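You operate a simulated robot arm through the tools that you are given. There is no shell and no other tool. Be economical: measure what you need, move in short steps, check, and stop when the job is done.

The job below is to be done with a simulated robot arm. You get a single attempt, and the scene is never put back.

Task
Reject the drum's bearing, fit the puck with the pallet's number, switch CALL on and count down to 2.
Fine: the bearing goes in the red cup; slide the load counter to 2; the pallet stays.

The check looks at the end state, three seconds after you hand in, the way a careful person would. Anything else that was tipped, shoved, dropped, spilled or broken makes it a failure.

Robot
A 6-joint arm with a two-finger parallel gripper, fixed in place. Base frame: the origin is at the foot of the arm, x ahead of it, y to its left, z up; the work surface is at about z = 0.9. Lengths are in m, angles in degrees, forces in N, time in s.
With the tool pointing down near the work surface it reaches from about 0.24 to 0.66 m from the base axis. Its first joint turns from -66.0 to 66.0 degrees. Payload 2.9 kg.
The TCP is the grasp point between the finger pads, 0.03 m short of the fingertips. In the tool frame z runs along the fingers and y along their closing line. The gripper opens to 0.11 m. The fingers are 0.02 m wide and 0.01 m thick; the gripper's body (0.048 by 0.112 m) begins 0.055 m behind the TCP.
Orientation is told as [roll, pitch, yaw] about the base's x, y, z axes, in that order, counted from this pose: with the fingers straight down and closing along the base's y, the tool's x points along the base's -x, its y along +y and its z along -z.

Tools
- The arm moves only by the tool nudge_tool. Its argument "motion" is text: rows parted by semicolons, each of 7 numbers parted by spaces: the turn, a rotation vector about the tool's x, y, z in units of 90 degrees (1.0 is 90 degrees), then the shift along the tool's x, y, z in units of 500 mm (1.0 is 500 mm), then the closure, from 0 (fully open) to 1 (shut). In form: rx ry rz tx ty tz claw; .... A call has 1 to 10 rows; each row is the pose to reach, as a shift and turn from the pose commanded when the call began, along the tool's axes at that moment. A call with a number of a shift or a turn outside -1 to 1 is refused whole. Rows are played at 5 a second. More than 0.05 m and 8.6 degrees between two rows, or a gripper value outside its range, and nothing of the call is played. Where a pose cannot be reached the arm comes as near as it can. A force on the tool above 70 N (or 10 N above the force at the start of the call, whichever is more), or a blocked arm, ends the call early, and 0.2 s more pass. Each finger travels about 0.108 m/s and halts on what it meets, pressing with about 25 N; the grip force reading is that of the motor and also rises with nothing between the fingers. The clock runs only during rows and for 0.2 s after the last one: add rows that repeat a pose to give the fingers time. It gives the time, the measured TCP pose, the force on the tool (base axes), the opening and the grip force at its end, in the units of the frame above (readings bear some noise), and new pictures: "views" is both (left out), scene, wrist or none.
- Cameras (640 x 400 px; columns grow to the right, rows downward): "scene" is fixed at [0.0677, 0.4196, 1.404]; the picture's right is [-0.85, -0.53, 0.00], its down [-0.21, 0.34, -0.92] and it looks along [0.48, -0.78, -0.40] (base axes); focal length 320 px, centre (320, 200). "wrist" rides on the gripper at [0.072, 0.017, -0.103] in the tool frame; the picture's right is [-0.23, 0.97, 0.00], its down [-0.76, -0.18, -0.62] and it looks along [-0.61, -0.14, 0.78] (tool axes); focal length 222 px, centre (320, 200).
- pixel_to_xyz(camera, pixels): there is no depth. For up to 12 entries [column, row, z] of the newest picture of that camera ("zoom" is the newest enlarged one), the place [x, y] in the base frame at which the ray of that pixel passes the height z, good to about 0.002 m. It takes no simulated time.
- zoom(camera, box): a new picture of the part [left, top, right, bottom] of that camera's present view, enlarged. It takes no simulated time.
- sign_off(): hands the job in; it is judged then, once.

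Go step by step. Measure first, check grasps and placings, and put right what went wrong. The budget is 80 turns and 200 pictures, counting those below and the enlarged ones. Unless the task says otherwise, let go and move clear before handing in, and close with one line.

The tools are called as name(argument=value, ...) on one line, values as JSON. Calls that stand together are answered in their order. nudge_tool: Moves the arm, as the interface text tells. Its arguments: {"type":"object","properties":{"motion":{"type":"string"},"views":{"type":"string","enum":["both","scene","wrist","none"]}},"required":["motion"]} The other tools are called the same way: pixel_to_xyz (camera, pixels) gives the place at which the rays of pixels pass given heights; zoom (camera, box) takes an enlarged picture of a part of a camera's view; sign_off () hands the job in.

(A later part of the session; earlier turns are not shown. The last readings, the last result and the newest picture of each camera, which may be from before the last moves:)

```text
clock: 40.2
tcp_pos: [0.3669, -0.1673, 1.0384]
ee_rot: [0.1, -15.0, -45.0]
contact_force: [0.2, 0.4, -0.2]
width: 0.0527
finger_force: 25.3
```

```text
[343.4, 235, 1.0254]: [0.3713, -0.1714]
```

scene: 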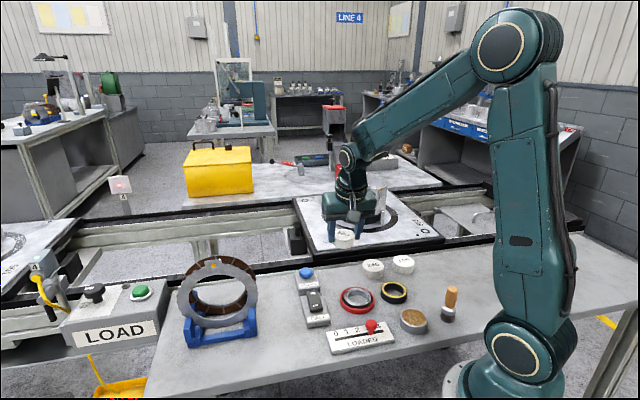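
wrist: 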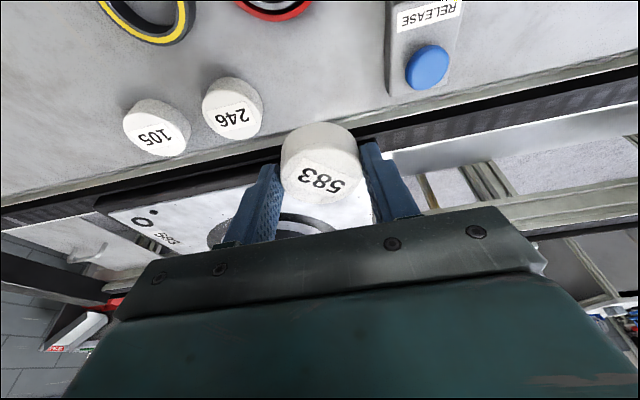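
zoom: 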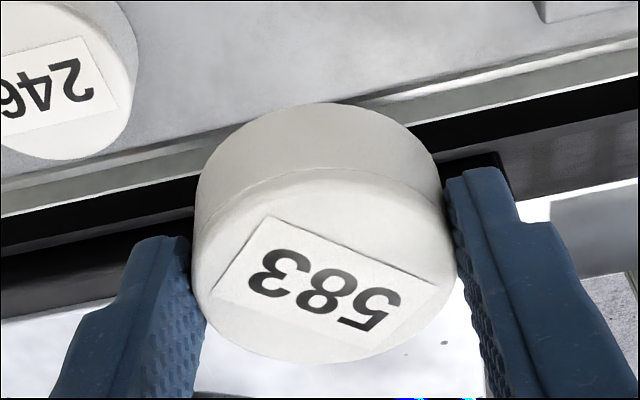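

Puck centre is ~4 mm outward of the TCP. Moving above the hub at TCP z≈1.105.

nudge_tool(motion="0 0 0 -0.0207 0 -0.0773 0.75; 0 0 0 -0.0362 0 -0.1352 0.75; 0 0 0 -0.1122 -0.0404 -0.1138 0.75; 0 0 0 -0.1882 -0.0808 -0.0925 0.75; 0 0 0 -0.2642 -0.1213 -0.0711 0.75; 0 0 0 -0.3403 -0.1617 -0.0498 0.75; 0 0 0 -0.4163 -0.2021 -0.0284 0.75; 0 0 0 -0.4923 -0.2426 -0.0071 0.75; 0 0 0 -0.5683 -0.283 0.0143 0.75; 0 0 0 -0.5683 -0.283 0.0143 0.75")

zoom(camera="scene", box=[310, 150, 406, 210])

zoom(camera="wrist", box=[220, 70, 420, 215])

```text
clock: 42.4
tcp_pos: [0.4628, -0.4615, 1.1032]
ee_rot: [0.0, -14.8, -45.0]
contact_force: [0.8, 0.4, 0.1]
width: 0.0529
finger_force: 25.2
```

scene: 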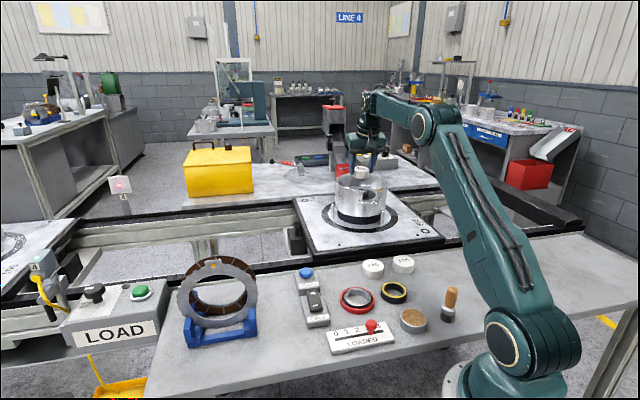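
wrist: 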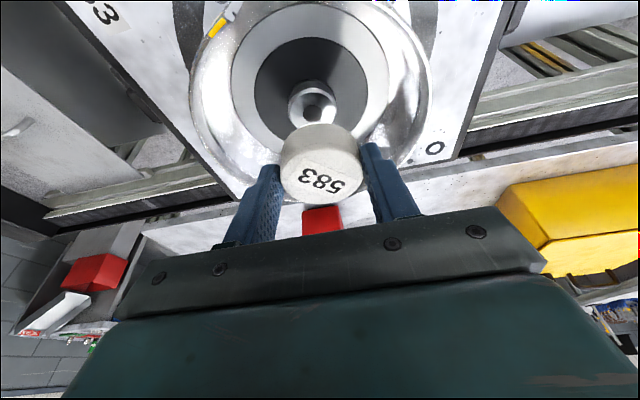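

```text
6.67 times, centred on (358, 180) of scene
```

zoom: 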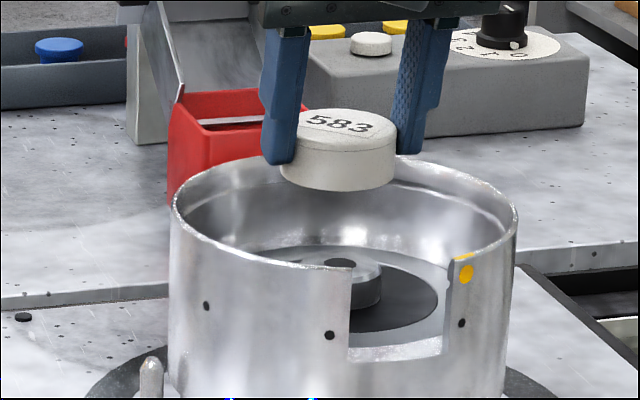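

```text
2.76 times, centred on (320, 142) of wrist
```

zoom: 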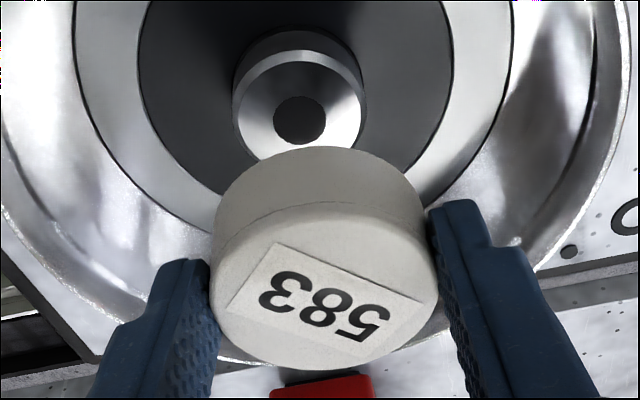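

pixel_to_xyz(camera="wrist", pixels=[[312.4, 113.4, 1.022], [312.4, 113.4, 1.018], [288.1, 108, 1.022], [336.3, 108, 1.022], [320.3, 172, 1.0905], [321, 147, 1.0905], [320, 203, 1.0905]])

pixel_to_xyz(camera="scene", pixels=[[360.7, 189.45, 1.022], [360.7, 189.45, 1.018], [360.7, 189.45, 1.02], [361.5, 172, 1.0902]])

```text
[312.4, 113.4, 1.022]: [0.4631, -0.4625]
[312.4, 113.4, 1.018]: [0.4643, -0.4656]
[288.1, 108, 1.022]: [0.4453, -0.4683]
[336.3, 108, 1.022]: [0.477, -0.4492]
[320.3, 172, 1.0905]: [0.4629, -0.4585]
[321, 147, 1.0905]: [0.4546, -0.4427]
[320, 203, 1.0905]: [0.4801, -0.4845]
```

```text
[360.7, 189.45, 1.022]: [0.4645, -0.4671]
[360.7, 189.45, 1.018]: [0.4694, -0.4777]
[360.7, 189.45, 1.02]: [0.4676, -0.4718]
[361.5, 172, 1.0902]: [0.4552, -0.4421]
```

Hub ≈(0.464,-0.464), puck within ~2 mm. Lowering to just above the hub and rechecking.

nudge_tool(motion="0 0 0 0.01 -0.0024 0.03 0.75; 0 0 0 0.0201 -0.0024 0.0676 0.75; 0 0 0 0.0201 -0.0024 0.0676 0.75")

zoom(camera="scene", box=[330, 165, 394, 205])

zoom(camera="wrist", box=[220, 70, 420, 215])

```text
clock: 43.2
tcp_pos: [0.4601, -0.4618, 1.0677]
ee_rot: [0.0, -15.0, -45.1]
contact_force: [0.7, 0.9, -0.8]
width: 0.0526
finger_force: 24.5
```

scene: 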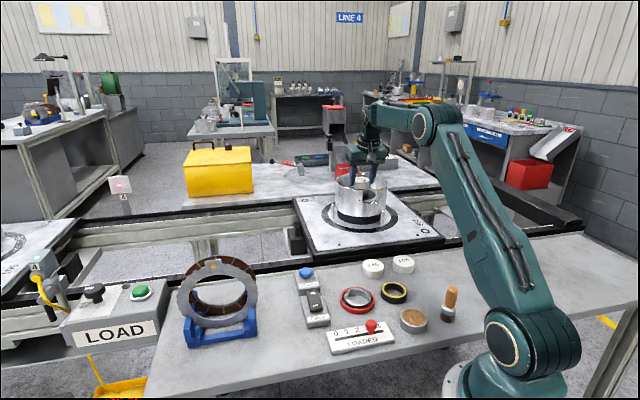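
wrist: 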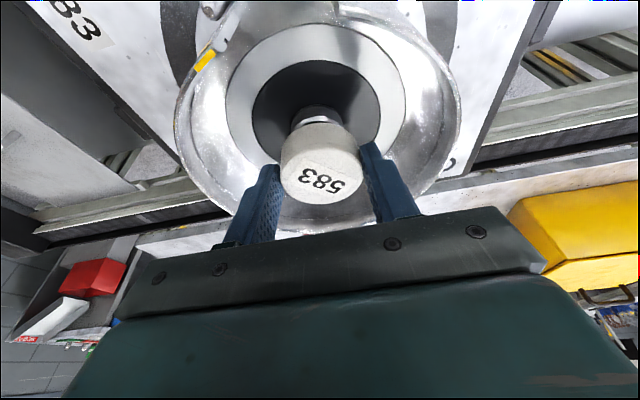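

```text
10.00 times, centred on (362, 185) of scene
```

zoom: 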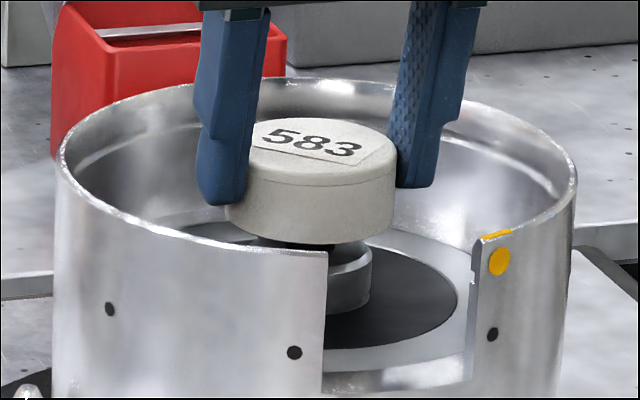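

```text
2.76 times, centred on (320, 142) of wrist
```

zoom: 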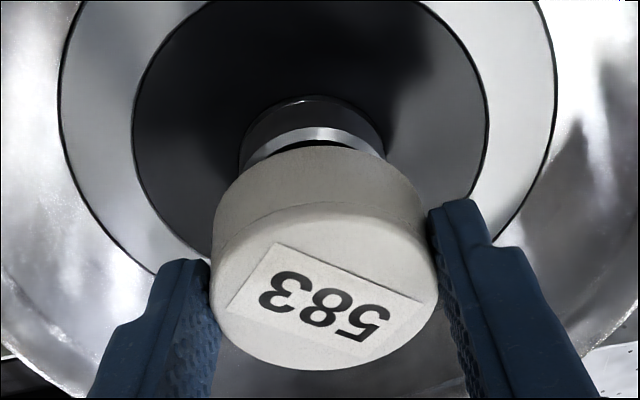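

Lateral alignment looks right in both views (hub centre ~312 vs expected ~311). Lowering gently to feel contact.

nudge_tool(motion="0 0 0 0.003 0 0.0106 0.75; 0 0 0 0.0052 0 0.0193 0.75; 0 0 0 0.0062 0 0.0232 0.75")

zoom(camera="scene", box=[330, 165, 394, 205])

```text
clock: 44.0
tcp_pos: [0.4609, -0.4614, 1.0581]
ee_rot: [0.1, -15.2, -45.1]
contact_force: [-0.7, 3.7, 4.7]
width: 0.0527
finger_force: 25.3
```

scene: 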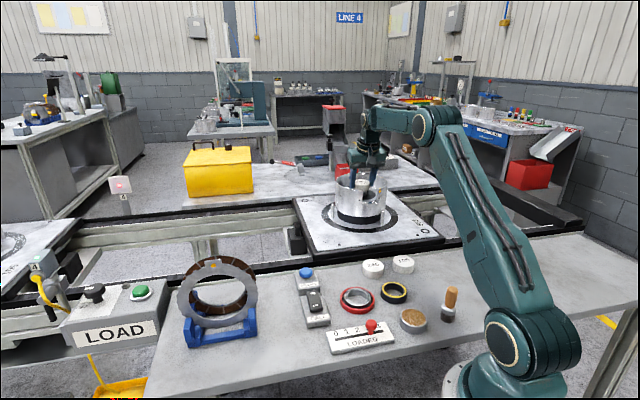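
wrist: 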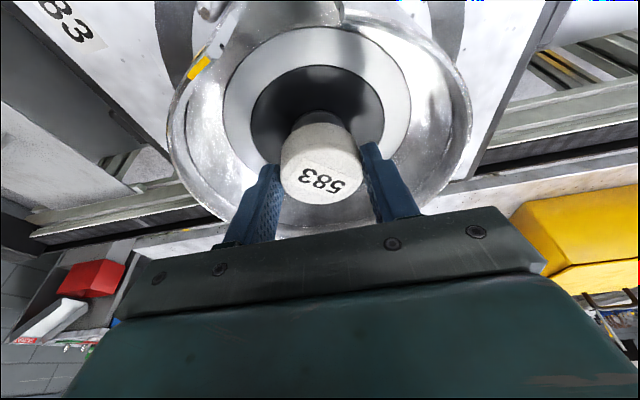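

```text
10.00 times, centred on (362, 185) of scene
```

zoom: 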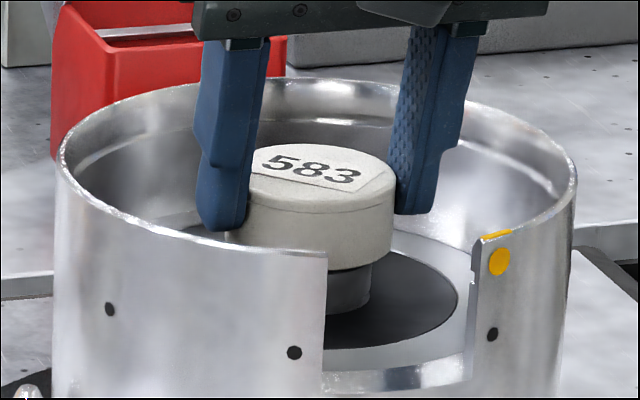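

Contact shows 4.7 N up and 3.7 N in +y, suggesting a chamfer edge touching. Shifting ~1.5 mm in +y and pressing a little further.

nudge_tool(motion="0 0 0 0.002 0.002 -0.003 0.75; 0 0 0 0.0028 0.002 0.003 0.75; 0 0 0 0.0038 0.002 0.0065 0.75", views="wrist")

zoom(camera="scene", box=[330, 165, 394, 205])

```text
clock: 44.8
tcp_pos: [0.4603, -0.4615, 1.057]
ee_rot: [0.0, -15.5, -44.9]
contact_force: [-2.2, -0.4, 21.8]
width: 0.0528
finger_force: 24.9
```

wrist: 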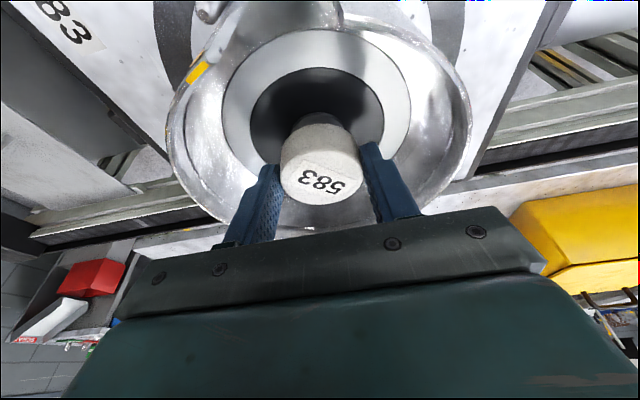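

```text
10.00 times, centred on (362, 185) of scene
```

zoom: 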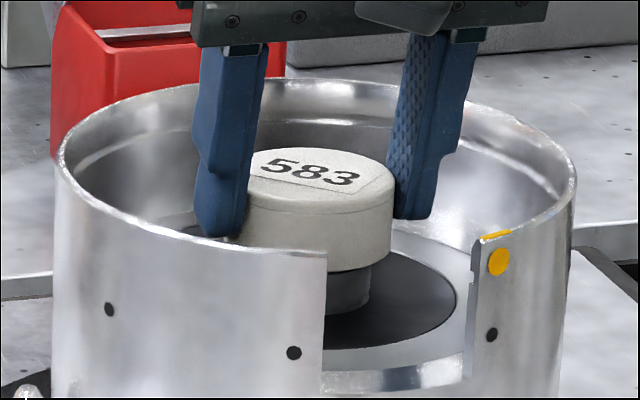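

Force rises to 22 N with no descent, so either the underside isn't bored or it isn't aligned. I'll lift out and tilt the puck so the scene camera can see its underside.

nudge_tool(motion="0 0 0 -0.0104 0 -0.0386 0.75; 0 0 0 -0.031 0 -0.116 0.75; 0 0 0 -0.0325 0 -0.198 0.75; 0 0.09 0 -0.0049 0 -0.2886 0.75; 0 0.18 0 0.0228 0 -0.379 0.75; 0 0.27 0 0.0652 0 -0.4523 0.75; 0 0.36 0 0.1076 0 -0.5258 0.75; 0 0.45 0 0.1346 0 -0.595 0.75; 0 0.54 0 0.1346 0 -0.595 0.75; 0 0.6 0 0.1346 0 -0.595 0.75")

zoom(camera="scene", box=[330, 60, 458, 160])

```text
clock: 46.1
tcp_pos: [0.3964, -0.3967, 1.2259]
ee_rot: [0.0, 2.6, -45.1]
contact_force: [12.6, -7.3, -23.2]
width: 0.0526
finger_force: 25.0
out of reach, approached as far as the arm can: row 5, 6
stopped in row 6: the force on the tool passed its limit (the readings are from after the stop); the commanded pose is now the measured one
```

scene: 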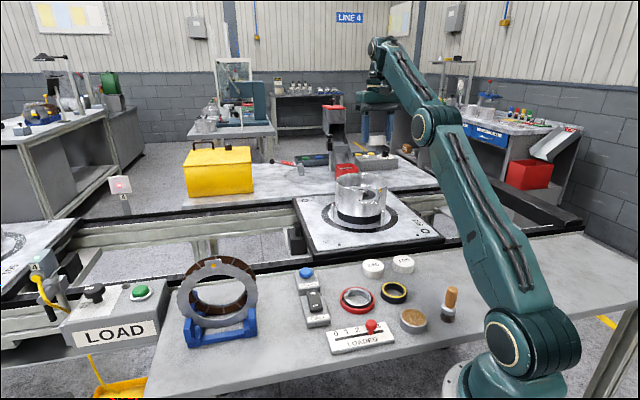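
wrist: 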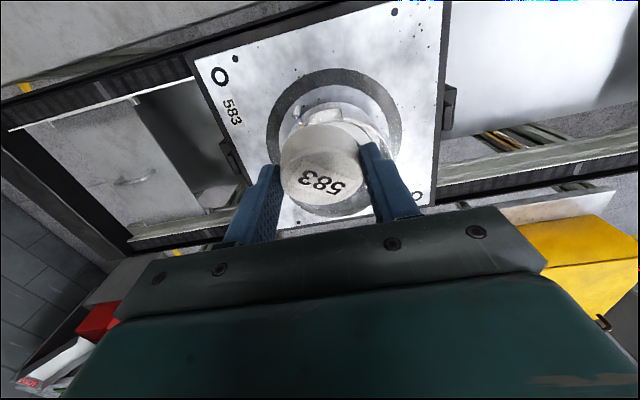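

```text
4.00 times, centred on (394, 110) of scene
```

zoom: 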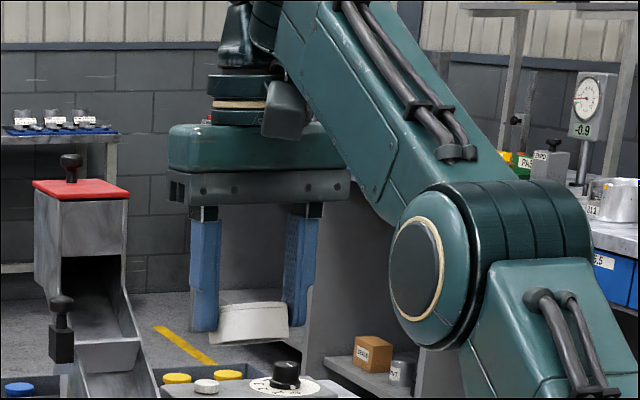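

The stop was a jerk at the reach edge; puck still held. Coming inward and tilting to show the underside.

nudge_tool(motion="0 0 0 0.05 0 0 0.75; 0 0.05 0 0.11 0 0 0.75; 0 0.13 0 0.17 0 0 0.75; 0 0.21 0 0.23 0 0 0.75; 0 0.29 0 0.29 0 0 0.75; 0 0.37 0 0.34 0 0 0.75; 0 0.45 0 0.36 0 0 0.75; 0 0.5 0 0.36 0 0 0.75; 0 0.5 0 0.36 0 0 0.75", views="scene")

zoom(camera="scene", box=[330, 80, 458, 180])

```text
clock: 47.1
tcp_pos: [0.3255, -0.327, 1.2302]
ee_rot: [0.0, 17.2, -45.2]
contact_force: [7.7, -3.2, -22.2]
width: 0.0526
finger_force: 24.7
out of reach, approached as far as the arm can: row 4
stopped in row 4: the force on the tool passed its limit (the readings are from after the stop); the commanded pose is now the measured one
```

scene: 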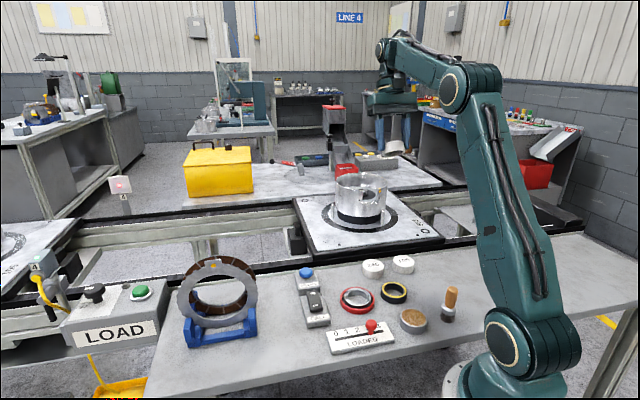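

```text
4.00 times, centred on (394, 130) of scene
```

zoom: 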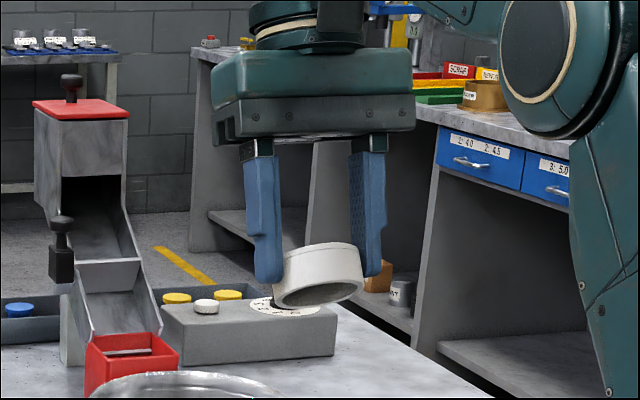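

The underside is visibly hollow (dark bore at (310,292)). Zooming to size it.

zoom(camera="scene", box=[380, 135, 428, 165])

```text
13.33 times, centred on (404, 150) of scene
```

zoom: 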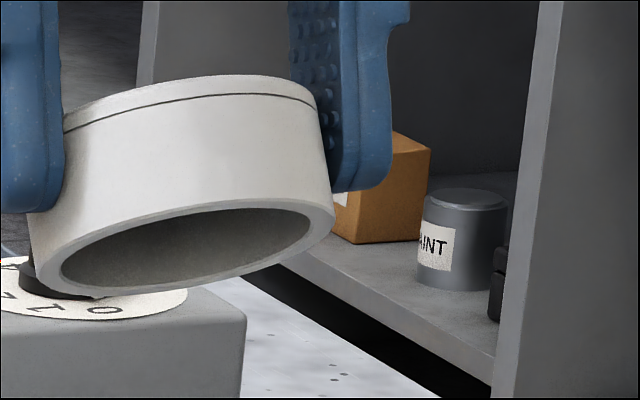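

Bore ID ≈0.826·OD ≈ 0.043, so the puck is a cap that fits over the ~0.038 hub; it just needs finer centring. Comparing puck-vs-hub from the earlier pixel readings.

pixel_to_xyz(camera="scene", pixels=[[361.3, 180.2, 1.0547], [361.3, 180.6, 1.0547], [360.7, 189.45, 1.022], [360.7, 189.45, 1.0225], [361.2, 189.45, 1.022]])

zoom(camera="scene", box=[345, 180, 377, 200])

```text
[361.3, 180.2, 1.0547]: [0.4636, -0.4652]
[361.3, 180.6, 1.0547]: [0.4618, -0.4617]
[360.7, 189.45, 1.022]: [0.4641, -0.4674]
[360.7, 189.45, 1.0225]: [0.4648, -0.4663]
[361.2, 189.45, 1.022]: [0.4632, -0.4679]
```

```text
16.00 times, centred on (361, 190) of scene
```

zoom: 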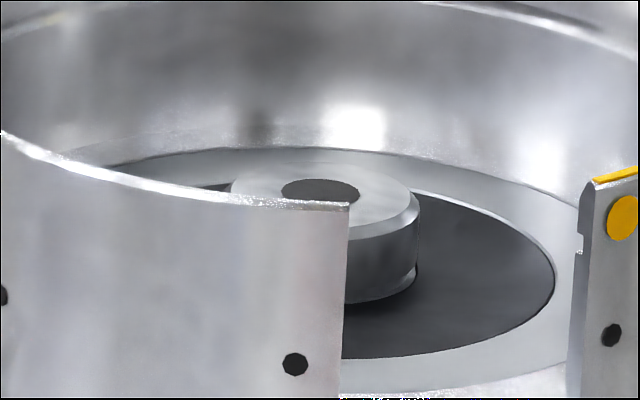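

The first contact's +y force and the wrist estimate agree: the puck was ~3 mm too far outward. Returning over the drum with pitch −15°.

nudge_tool(motion="0 -0.04 0 -0.03 0.001 0.01 0.75; 0 -0.1 0 -0.08 0.002 0.027 0.75; 0 -0.16 0 -0.14 0.003 0.047 0.75; 0 -0.22 0 -0.2 0.004 0.067 0.75; 0 -0.28 0 -0.26 0.005 0.088 0.75; 0 -0.33 0 -0.31 0.006 0.104 0.75; 0 -0.358 0 -0.325 0.006 0.109 0.75; 0 -0.358 0 -0.325 0.006 0.109 0.75", views="wrist")

```text
clock: 48.9
tcp_pos: [0.4263, -0.4231, 1.1308]
ee_rot: [-0.2, -14.9, -45.0]
contact_force: [1.1, -0.2, 0.1]
width: 0.0527
finger_force: 24.5
```

wrist: 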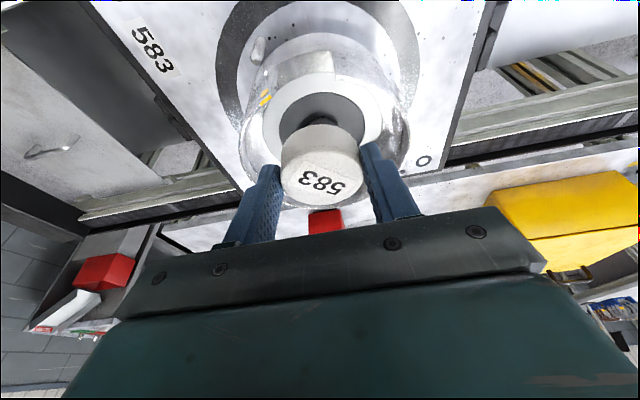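

nudge_tool(motion="0 0 0 -0.0483 -0.0005 0.0129 0.75; 0 0 0 -0.0958 -0.001 0.0257 0.75; 0 0 0 -0.0777 -0.001 0.0933 0.75; 0 0 0 -0.0611 -0.001 0.155 0.75; 0 0 0 -0.0611 -0.001 0.155 0.75")

zoom(camera="scene", box=[338, 170, 386, 200])

zoom(camera="wrist", box=[250, 80, 390, 210])

```text
clock: 50.1
tcp_pos: [0.4611, -0.4564, 1.0636]
ee_rot: [0.0, -14.8, -45.1]
contact_force: [-0.3, -0.5, 0.0]
width: 0.0528
finger_force: 24.0
```

scene: 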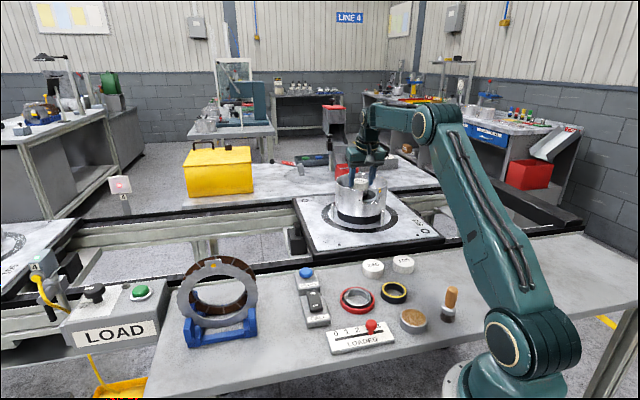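
wrist: 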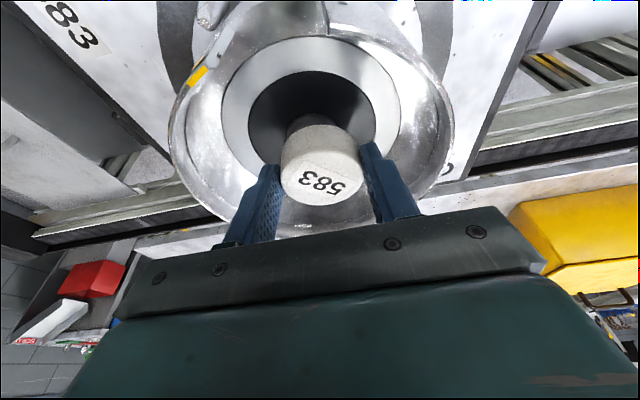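

```text
13.33 times, centred on (362, 185) of scene
```

zoom: 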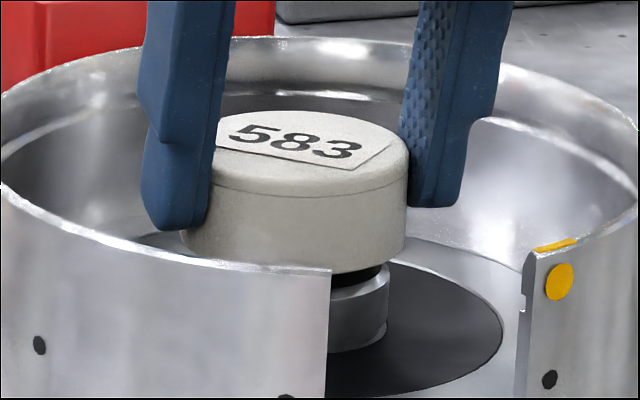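

```text
3.08 times, centred on (320, 145) of wrist
```

zoom: 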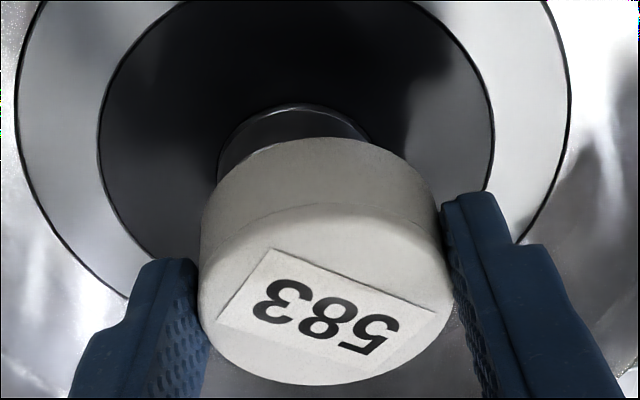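

Both views say the hub is ~3.8 mm to the −tangential side now (overshoot). Correcting that and lowering gently to bottom z≈1.0167.

nudge_tool(motion="0 0 0 0 -0.0074 0 0.75; 0 0 0 0 -0.0074 0 0.75; 0 0 0 0.0015 -0.0074 0.0058 0.75; 0 0 0 0.003 -0.0074 0.011 0.75; 0 0 0 0.0044 -0.0074 0.0164 0.75", views="wrist")

zoom(camera="scene", box=[338, 170, 386, 200])

```text
clock: 51.3
tcp_pos: [0.4572, -0.4597, 1.0564]
ee_rot: [-0.1, -15.0, -44.9]
contact_force: [-1.7, 0.2, 9.3]
width: 0.0526
finger_force: 24.9
```

wrist: 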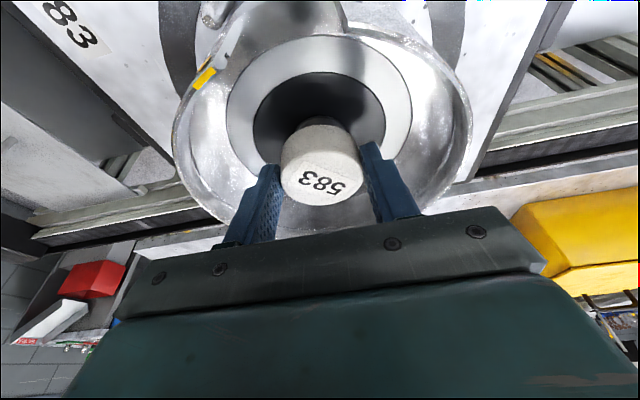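

```text
13.33 times, centred on (362, 185) of scene
```

zoom: 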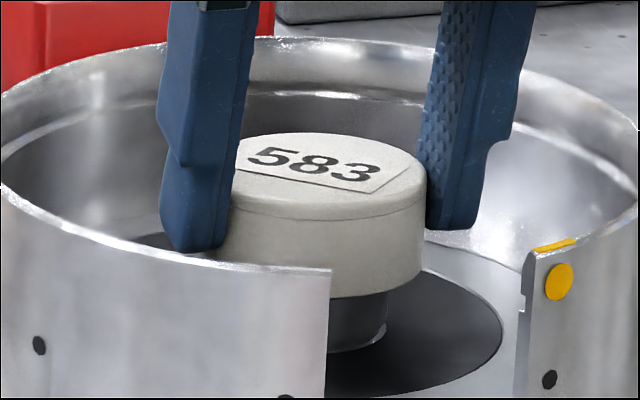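

pixel_to_xyz(camera="scene", pixels=[[361.7, 192.3, 1.018], [361.7, 192.3, 1.019], [363.5, 196.4, 1.004], [363.5, 196.4, 1.003], [363.5, 196.4, 1.005]])

zoom(camera="wrist", box=[220, 20, 420, 210])

```text
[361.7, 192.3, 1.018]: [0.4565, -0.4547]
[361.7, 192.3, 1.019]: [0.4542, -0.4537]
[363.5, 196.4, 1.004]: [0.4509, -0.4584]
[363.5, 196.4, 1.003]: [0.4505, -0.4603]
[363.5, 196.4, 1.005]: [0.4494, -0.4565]
```

```text
2.11 times, centred on (320, 115) of wrist
```

zoom: 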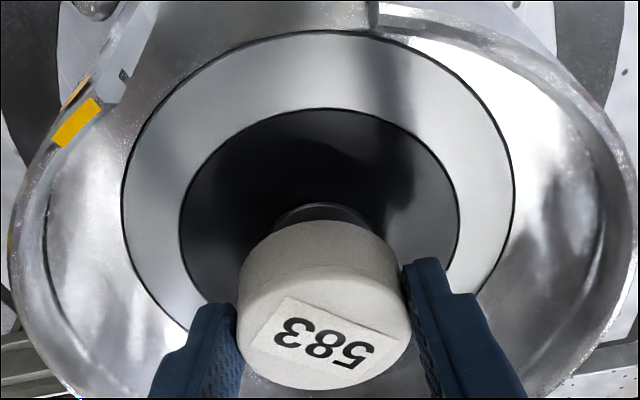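

pixel_to_xyz(camera="zoom", pixels=[[180, 225, 1.004], [460, 225, 1.004], [318, 108, 1.004], [122, 180, 1.004], [515, 180, 1.004], [318, 31, 1.004], [180, 225, 1.008], [460, 225, 1.008], [318, 108, 1.008], [318, 31, 1.008], [122, 180, 1.008], [515, 180, 1.008]])

```text
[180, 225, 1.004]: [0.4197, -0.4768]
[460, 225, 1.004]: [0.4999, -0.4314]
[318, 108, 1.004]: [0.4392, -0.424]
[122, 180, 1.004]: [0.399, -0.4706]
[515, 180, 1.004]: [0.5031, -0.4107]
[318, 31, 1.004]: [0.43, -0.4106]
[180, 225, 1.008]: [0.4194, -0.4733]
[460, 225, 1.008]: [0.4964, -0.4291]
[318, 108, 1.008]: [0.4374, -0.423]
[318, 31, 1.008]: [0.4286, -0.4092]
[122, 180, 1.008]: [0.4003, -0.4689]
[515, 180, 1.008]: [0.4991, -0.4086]
```

pixel_to_xyz(camera="wrist", pixels=[[319.5, 125.4, 1.018], [319.5, 125.4, 1.02], [319, 116.4, 1.004], [319, 116.4, 1.006]])

zoom(camera="wrist", box=[280, 95, 360, 145])

```text
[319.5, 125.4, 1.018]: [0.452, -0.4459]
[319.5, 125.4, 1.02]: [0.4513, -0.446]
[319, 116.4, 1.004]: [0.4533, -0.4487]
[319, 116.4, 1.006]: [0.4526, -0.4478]
```

```text
8.00 times, centred on (320, 120) of wrist
```

zoom: 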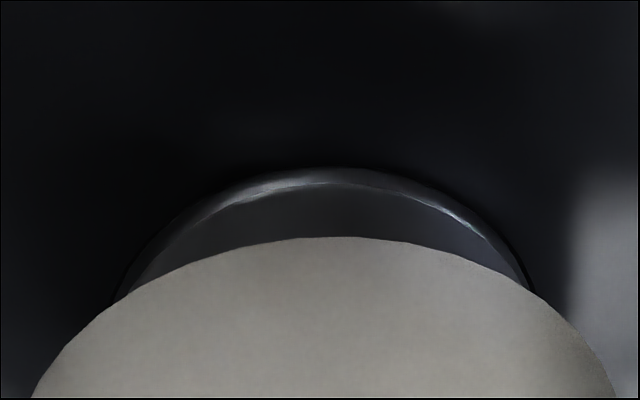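

Relative edges in the wrist view (puck near edge .6345 vs hub near edge .6388 radial) say the puck is ~3 mm too far outward and ~1.2 mm off tangentially. Lifting slightly, shifting, and lowering again.

nudge_tool(motion="0 0 0 -0.0021 0 -0.0077 0.75; 0 0 0 0.0037 0.0024 -0.0093 0.75; 0 0 0 0.0058 0.0024 -0.0016 0.75; 0 0 0 0.0074 0.0024 0.0042 0.75; 0 0 0 0.0084 0.0024 0.008 0.75", views="wrist")

zoom(camera="scene", box=[338, 170, 386, 200])

zoom(camera="wrist", box=[280, 95, 360, 145])

```text
clock: 52.5
tcp_pos: [0.4565, -0.4576, 1.0495]
ee_rot: [0.0, -14.9, -45.0]
contact_force: [-0.1, 0.0, 0.4]
width: 0.0527
finger_force: 24.4
```

wrist: 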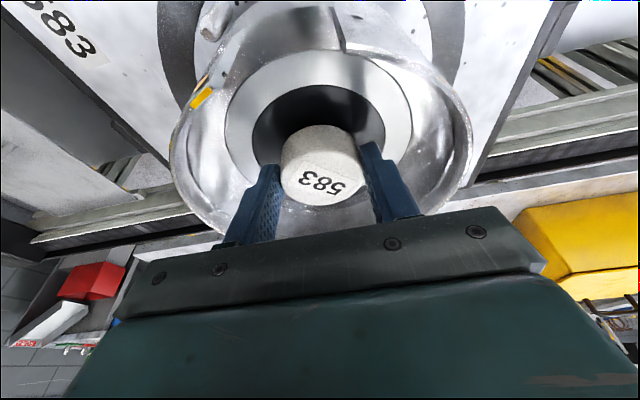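

```text
13.33 times, centred on (362, 185) of scene
```

zoom: 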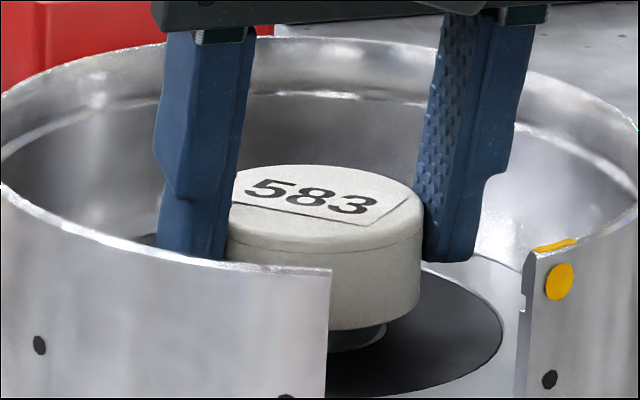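

```text
8.00 times, centred on (320, 120) of wrist
```

zoom: 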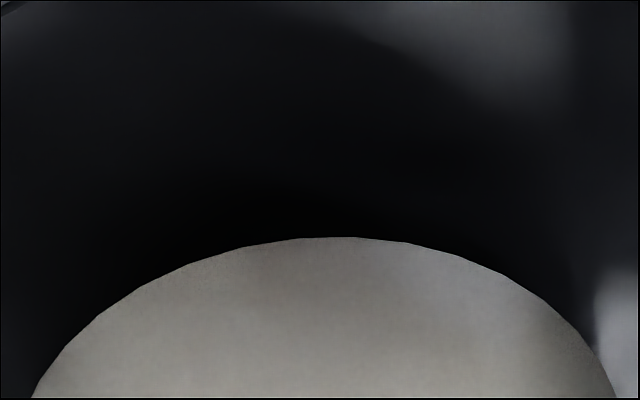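

It slid over the hub: z 1.0495 with no force. Continuing down to seat it.

nudge_tool(motion="0 0 0 0.0018 0 0.0068 0.75; 0 0 0 0.0031 0 0.0116 0.75; 0 0 0 0.004 0 0.015 0.75; 0 0 0 0.0046 0 0.017 0.75", views="none")

zoom(camera="scene", box=[338, 170, 386, 200])

```text
clock: 53.5
tcp_pos: [0.4563, -0.4566, 1.0429]
ee_rot: [-0.1, -15.0, -45.0]
contact_force: [-5.3, 3.7, 12.1]
width: 0.0527
finger_force: 25.2
```

```text
13.33 times, centred on (362, 185) of scene
```

zoom: 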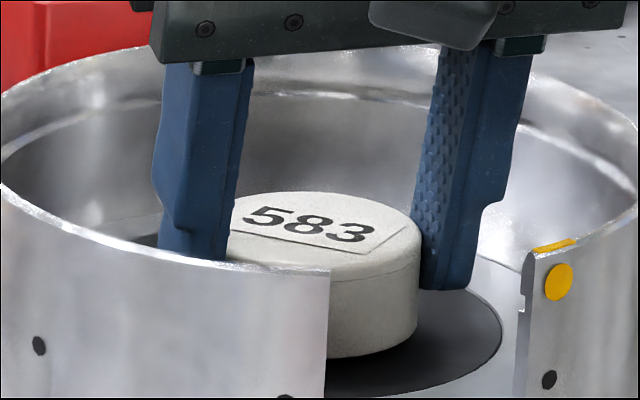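

Seated with ~12 N at z 1.043, puck on the floor disc. Releasing and rising straight up.

nudge_tool(motion="0 0 0 0.004 0 0.015 0.6; 0 0 0 0.004 0 0.015 0.4; 0 0 0 0.004 0 0.015 0.4; 0 0 0 -0.0065 0 -0.0237 0.4; 0 0 0 -0.022 0 -0.082 0.4; 0 0 0 -0.0414 0 -0.1546 0.4; 0 0 0 -0.02 0 -0.22 0.4; 0 0 0 0.0293 0 -0.277 0.4; 0 0 0 0.0293 0 -0.277 0.4")

zoom(camera="scene", box=[330, 165, 394, 205])

zoom(camera="wrist", box=[220, 30, 420, 210])

```text
clock: 55.5
tcp_pos: [0.4206, -0.4233, 1.1723]
ee_rot: [0.0, -14.7, -45.0]
contact_force: [0.3, 0.8, 0.9]
width: 0.0659
finger_force: 0.0
```

scene: 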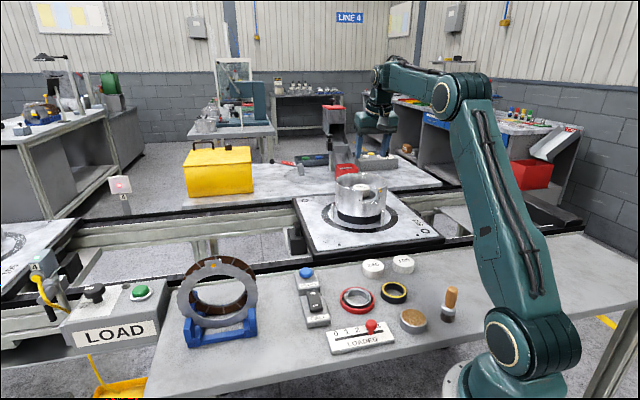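
wrist: 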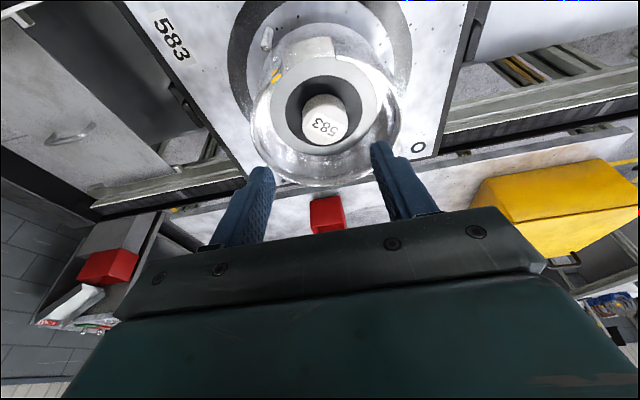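

```text
10.00 times, centred on (362, 185) of scene
```

zoom: 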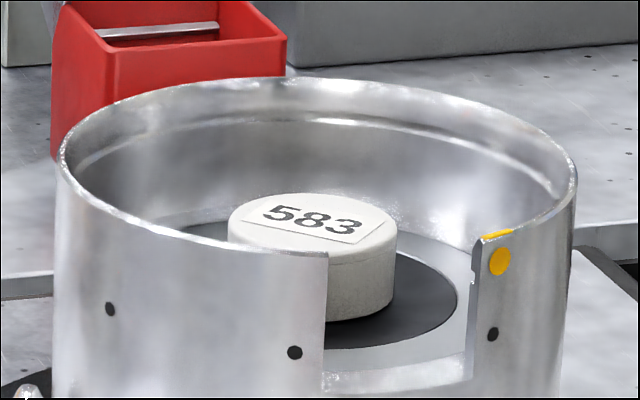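

```text
2.22 times, centred on (320, 120) of wrist
```

zoom: 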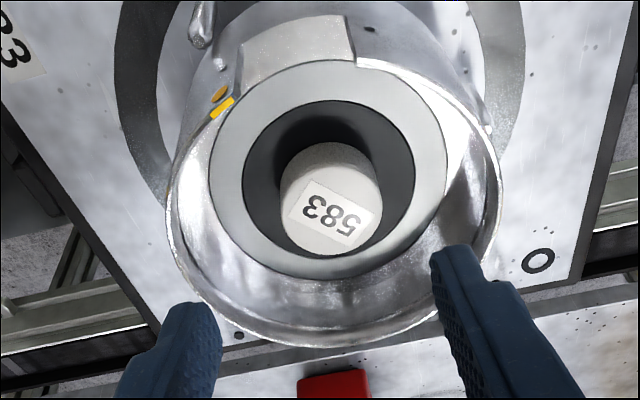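

Puck 583 is seated flat on the hub. Next the CALL switch: levelling the tool while retreating.

nudge_tool(motion="0 0.04 0 0.058 0.06 -0.0155 0.4; 0 0.09 0 0.116 0.12 -0.031 0.5; 0 0.14 0 0.174 0.18 -0.0466 0.6; 0 0.1667 0 0.232 0.24 -0.062 0.8; 0 0.1667 0 0.29 0.3 -0.0776 1; 0 0.1667 0 0.29 0.3 -0.0776 1", views="none")

```text
clock: 56.9
tcp_pos: [0.421, -0.2101, 1.1726]
ee_rot: [-0.1, 0.2, -45.0]
contact_force: [-0.3, -0.3, -0.4]
width: 0.0
finger_force: 24.7
```

nudge_tool(motion="0 0 -0.083 0.064 0.0115 0.03 1; 0 0 -0.167 0.128 0.023 0.07 1; 0 0 -0.25 0.192 0.0345 0.11 1; 0 0 -0.333 0.255 0.046 0.15 1; 0 0 -0.417 0.319 0.0575 0.19 1; 0 0 -0.5 0.383 0.069 0.225 1; 0 0 -0.5 0.383 0.069 0.225 1")

zoom(camera="wrist", box=[260, 60, 460, 185])

zoom(camera="scene", box=[285, 262, 349, 332])

```text
clock: 58.5
tcp_pos: [0.3083, -0.0493, 1.0601]
ee_rot: [0.1, 0.1, 0.1]
contact_force: [-0.4, 0.0, -0.4]
width: 0.0
finger_force: 24.8
```

scene: 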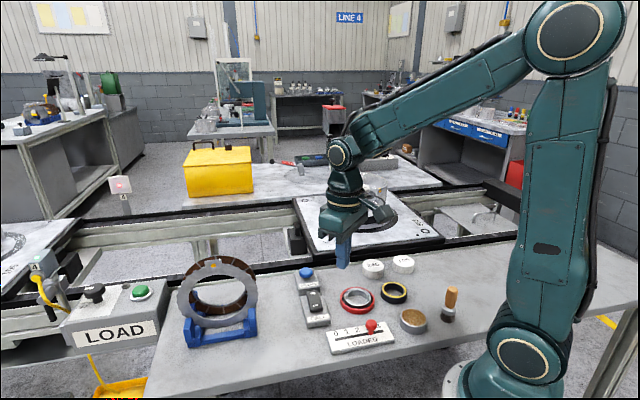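
wrist: 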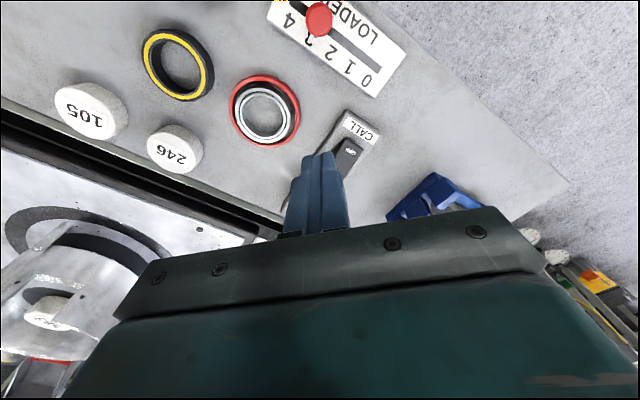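

```text
3.20 times, centred on (360, 122) of wrist
```

zoom: 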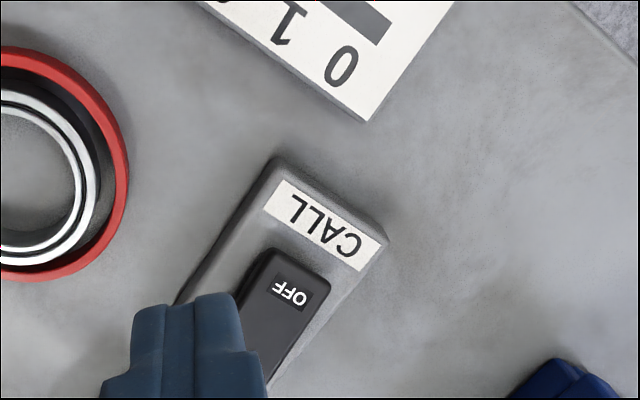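

```text
5.71 times, centred on (317, 297) of scene
```

zoom: 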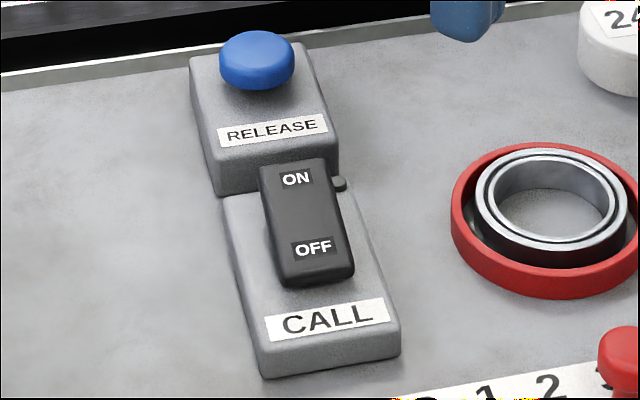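

ON end of the rocker is raised at about (0.377,-0.044,0.940), OFF end at (0.356,-0.024). Moving above the ON end, gripper shut, yaw −45° aligned with the rocker.

nudge_tool(motion="0 0 0.09 -0.04 0.004 0 1; 0 0 0.18 -0.08 0.008 0.03 1; 0 0 0.27 -0.11 0.011 0.06 1; 0 0 0.36 -0.135 0.0132 0.09 1; 0 0 0.45 -0.135 0.0132 0.12 1; 0 0 0.5 -0.135 0.0132 0.15 1; 0 0 0.5 -0.135 0.0132 0.15 1")

zoom(camera="scene", box=[285, 262, 349, 332])

zoom(camera="wrist", box=[220, 60, 420, 185])

```text
clock: 60.1
tcp_pos: [0.376, -0.0444, 0.9837]
ee_rot: [0.0, 0.2, -45.1]
contact_force: [0.4, 0.5, -0.9]
width: 0.0
finger_force: 25.2
```

scene: 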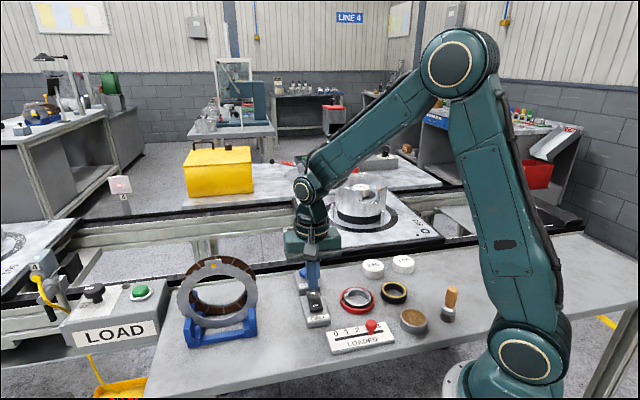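
wrist: 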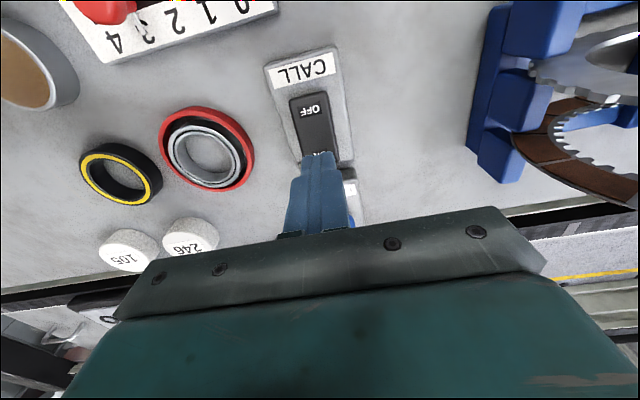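

```text
5.71 times, centred on (317, 297) of scene
```

zoom: 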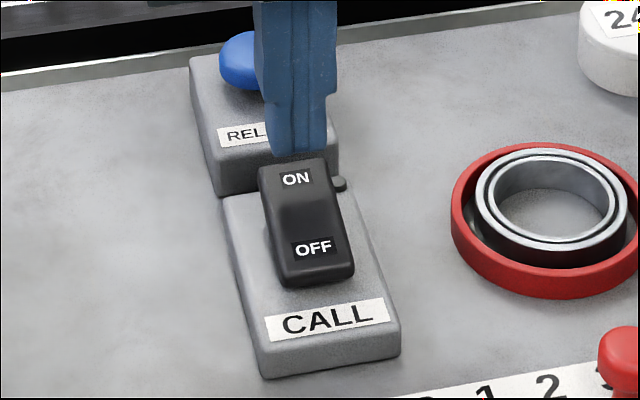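

```text
3.20 times, centred on (320, 122) of wrist
```

zoom: 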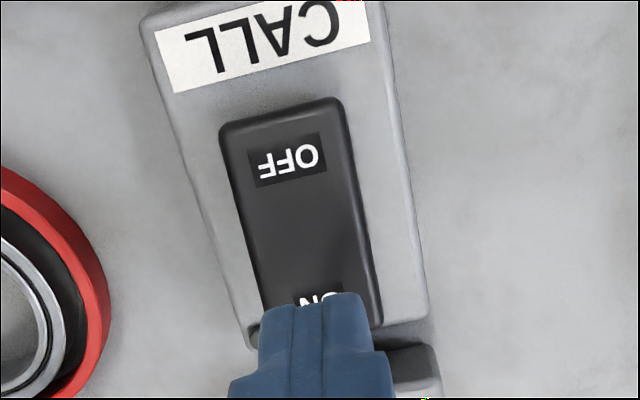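

Tip is right above the ON label. Pressing down gradually.

nudge_tool(motion="0 0 0 0 0 0.02 1; 0 0 0 0 0 0.03 1; 0 0 0 0 0 0.038 1; 0 0 0 0 0 0.044 1", views="none")

zoom(camera="scene", box=[285, 262, 349, 332])

```text
clock: 61.1
tcp_pos: [0.3777, -0.0433, 0.9618]
ee_rot: [0.0, 0.2, -44.9]
contact_force: [1.6, -1.6, 0.8]
width: 0.0
finger_force: 25.0
```

```text
5.71 times, centred on (317, 297) of scene
```

zoom: 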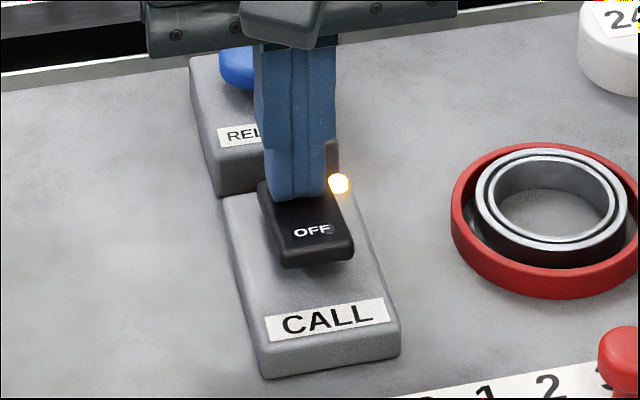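

The CALL lamp is lit at (338,183). Lifting off and looking at the counter.

nudge_tool(motion="0 0 0 0 0 -0.05 1; 0 0 0 0.03 -0.03 -0.13 1; 0 0 0 0.06 -0.08 -0.2 0.8; 0 0 0 0.09 -0.15 -0.22 0.7; 0 0 0 0.09 -0.2 -0.22 0.6; 0 0 0 0.09 -0.2 -0.22 0.6")

zoom(camera="scene", box=[285, 262, 349, 332])

zoom(camera="scene", box=[320, 305, 404, 360])

zoom(camera="wrist", box=[150, 0, 350, 125])

```text
clock: 62.5
tcp_pos: [0.2752, -0.0836, 1.074]
ee_rot: [0.0, 0.3, -45.0]
contact_force: [-0.3, -0.3, 0.3]
width: 0.0442
finger_force: 0.0
```

scene: 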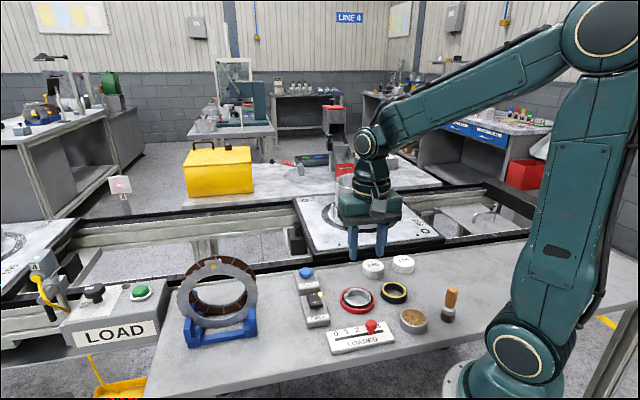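
wrist: 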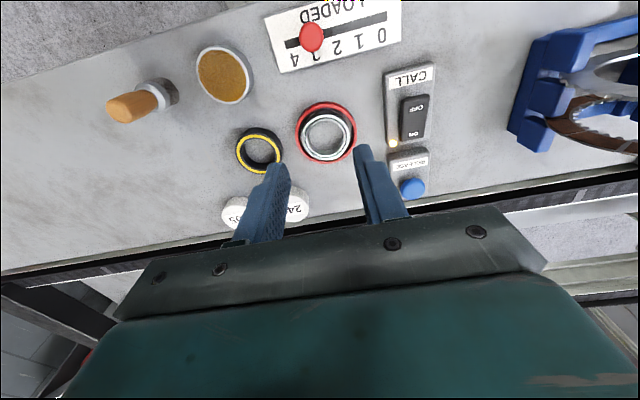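

```text
5.71 times, centred on (317, 297) of scene
```

zoom: 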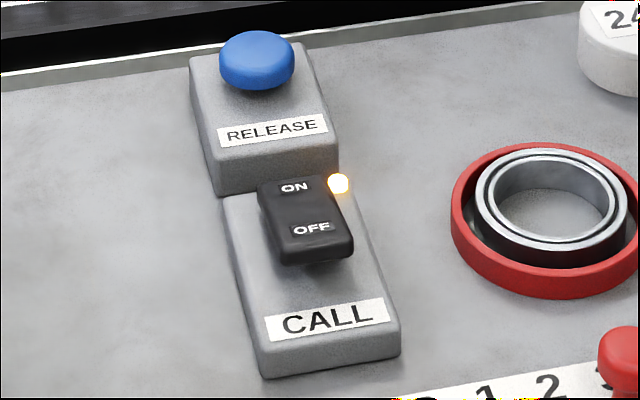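

```text
7.27 times, centred on (362, 332) of scene
```

zoom: 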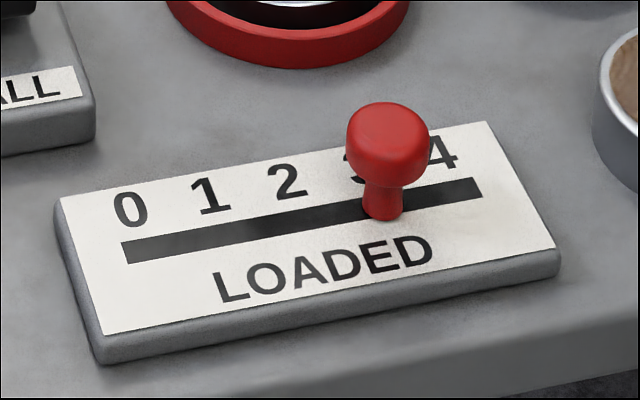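

```text
3.20 times, centred on (250, 62) of wrist
```

zoom: 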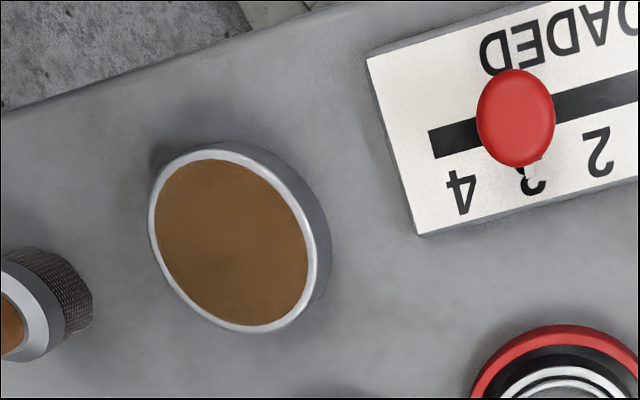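

CALL is on. Now measuring counter digits and knob.

pixel_to_xyz(camera="scene", pixels=[[335.9, 333.1, 0.915], [346.9, 331.5, 0.915], [357.5, 329.7, 0.915], [378.5, 325.4, 0.915], [370.5, 333.4, 0.916], [371.2, 325, 0.94], [359.4, 334.9, 0.915], [334.8, 339.3, 0.915], [384.1, 330.2, 0.915]])

pixel_to_xyz(camera="wrist", pixels=[[381, 35, 0.915], [359, 42, 0.915], [336.5, 47, 0.915], [294, 60, 0.915], [312, 36.5, 0.94], [312, 36.5, 0.935], [286, 44, 0.915], [386, 17, 0.915]])

```text
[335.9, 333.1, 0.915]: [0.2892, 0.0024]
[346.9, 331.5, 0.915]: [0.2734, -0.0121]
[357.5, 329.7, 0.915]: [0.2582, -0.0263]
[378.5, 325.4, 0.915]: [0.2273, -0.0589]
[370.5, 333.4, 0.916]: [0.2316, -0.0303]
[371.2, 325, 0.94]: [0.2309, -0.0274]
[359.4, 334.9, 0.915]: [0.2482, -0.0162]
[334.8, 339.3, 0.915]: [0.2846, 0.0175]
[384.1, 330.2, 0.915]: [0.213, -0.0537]
```

```text
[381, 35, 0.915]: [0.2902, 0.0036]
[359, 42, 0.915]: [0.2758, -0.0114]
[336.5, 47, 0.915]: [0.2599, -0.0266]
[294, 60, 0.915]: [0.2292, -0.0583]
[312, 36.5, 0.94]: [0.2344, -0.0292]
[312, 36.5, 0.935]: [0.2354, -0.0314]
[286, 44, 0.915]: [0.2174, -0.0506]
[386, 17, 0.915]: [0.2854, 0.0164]
```

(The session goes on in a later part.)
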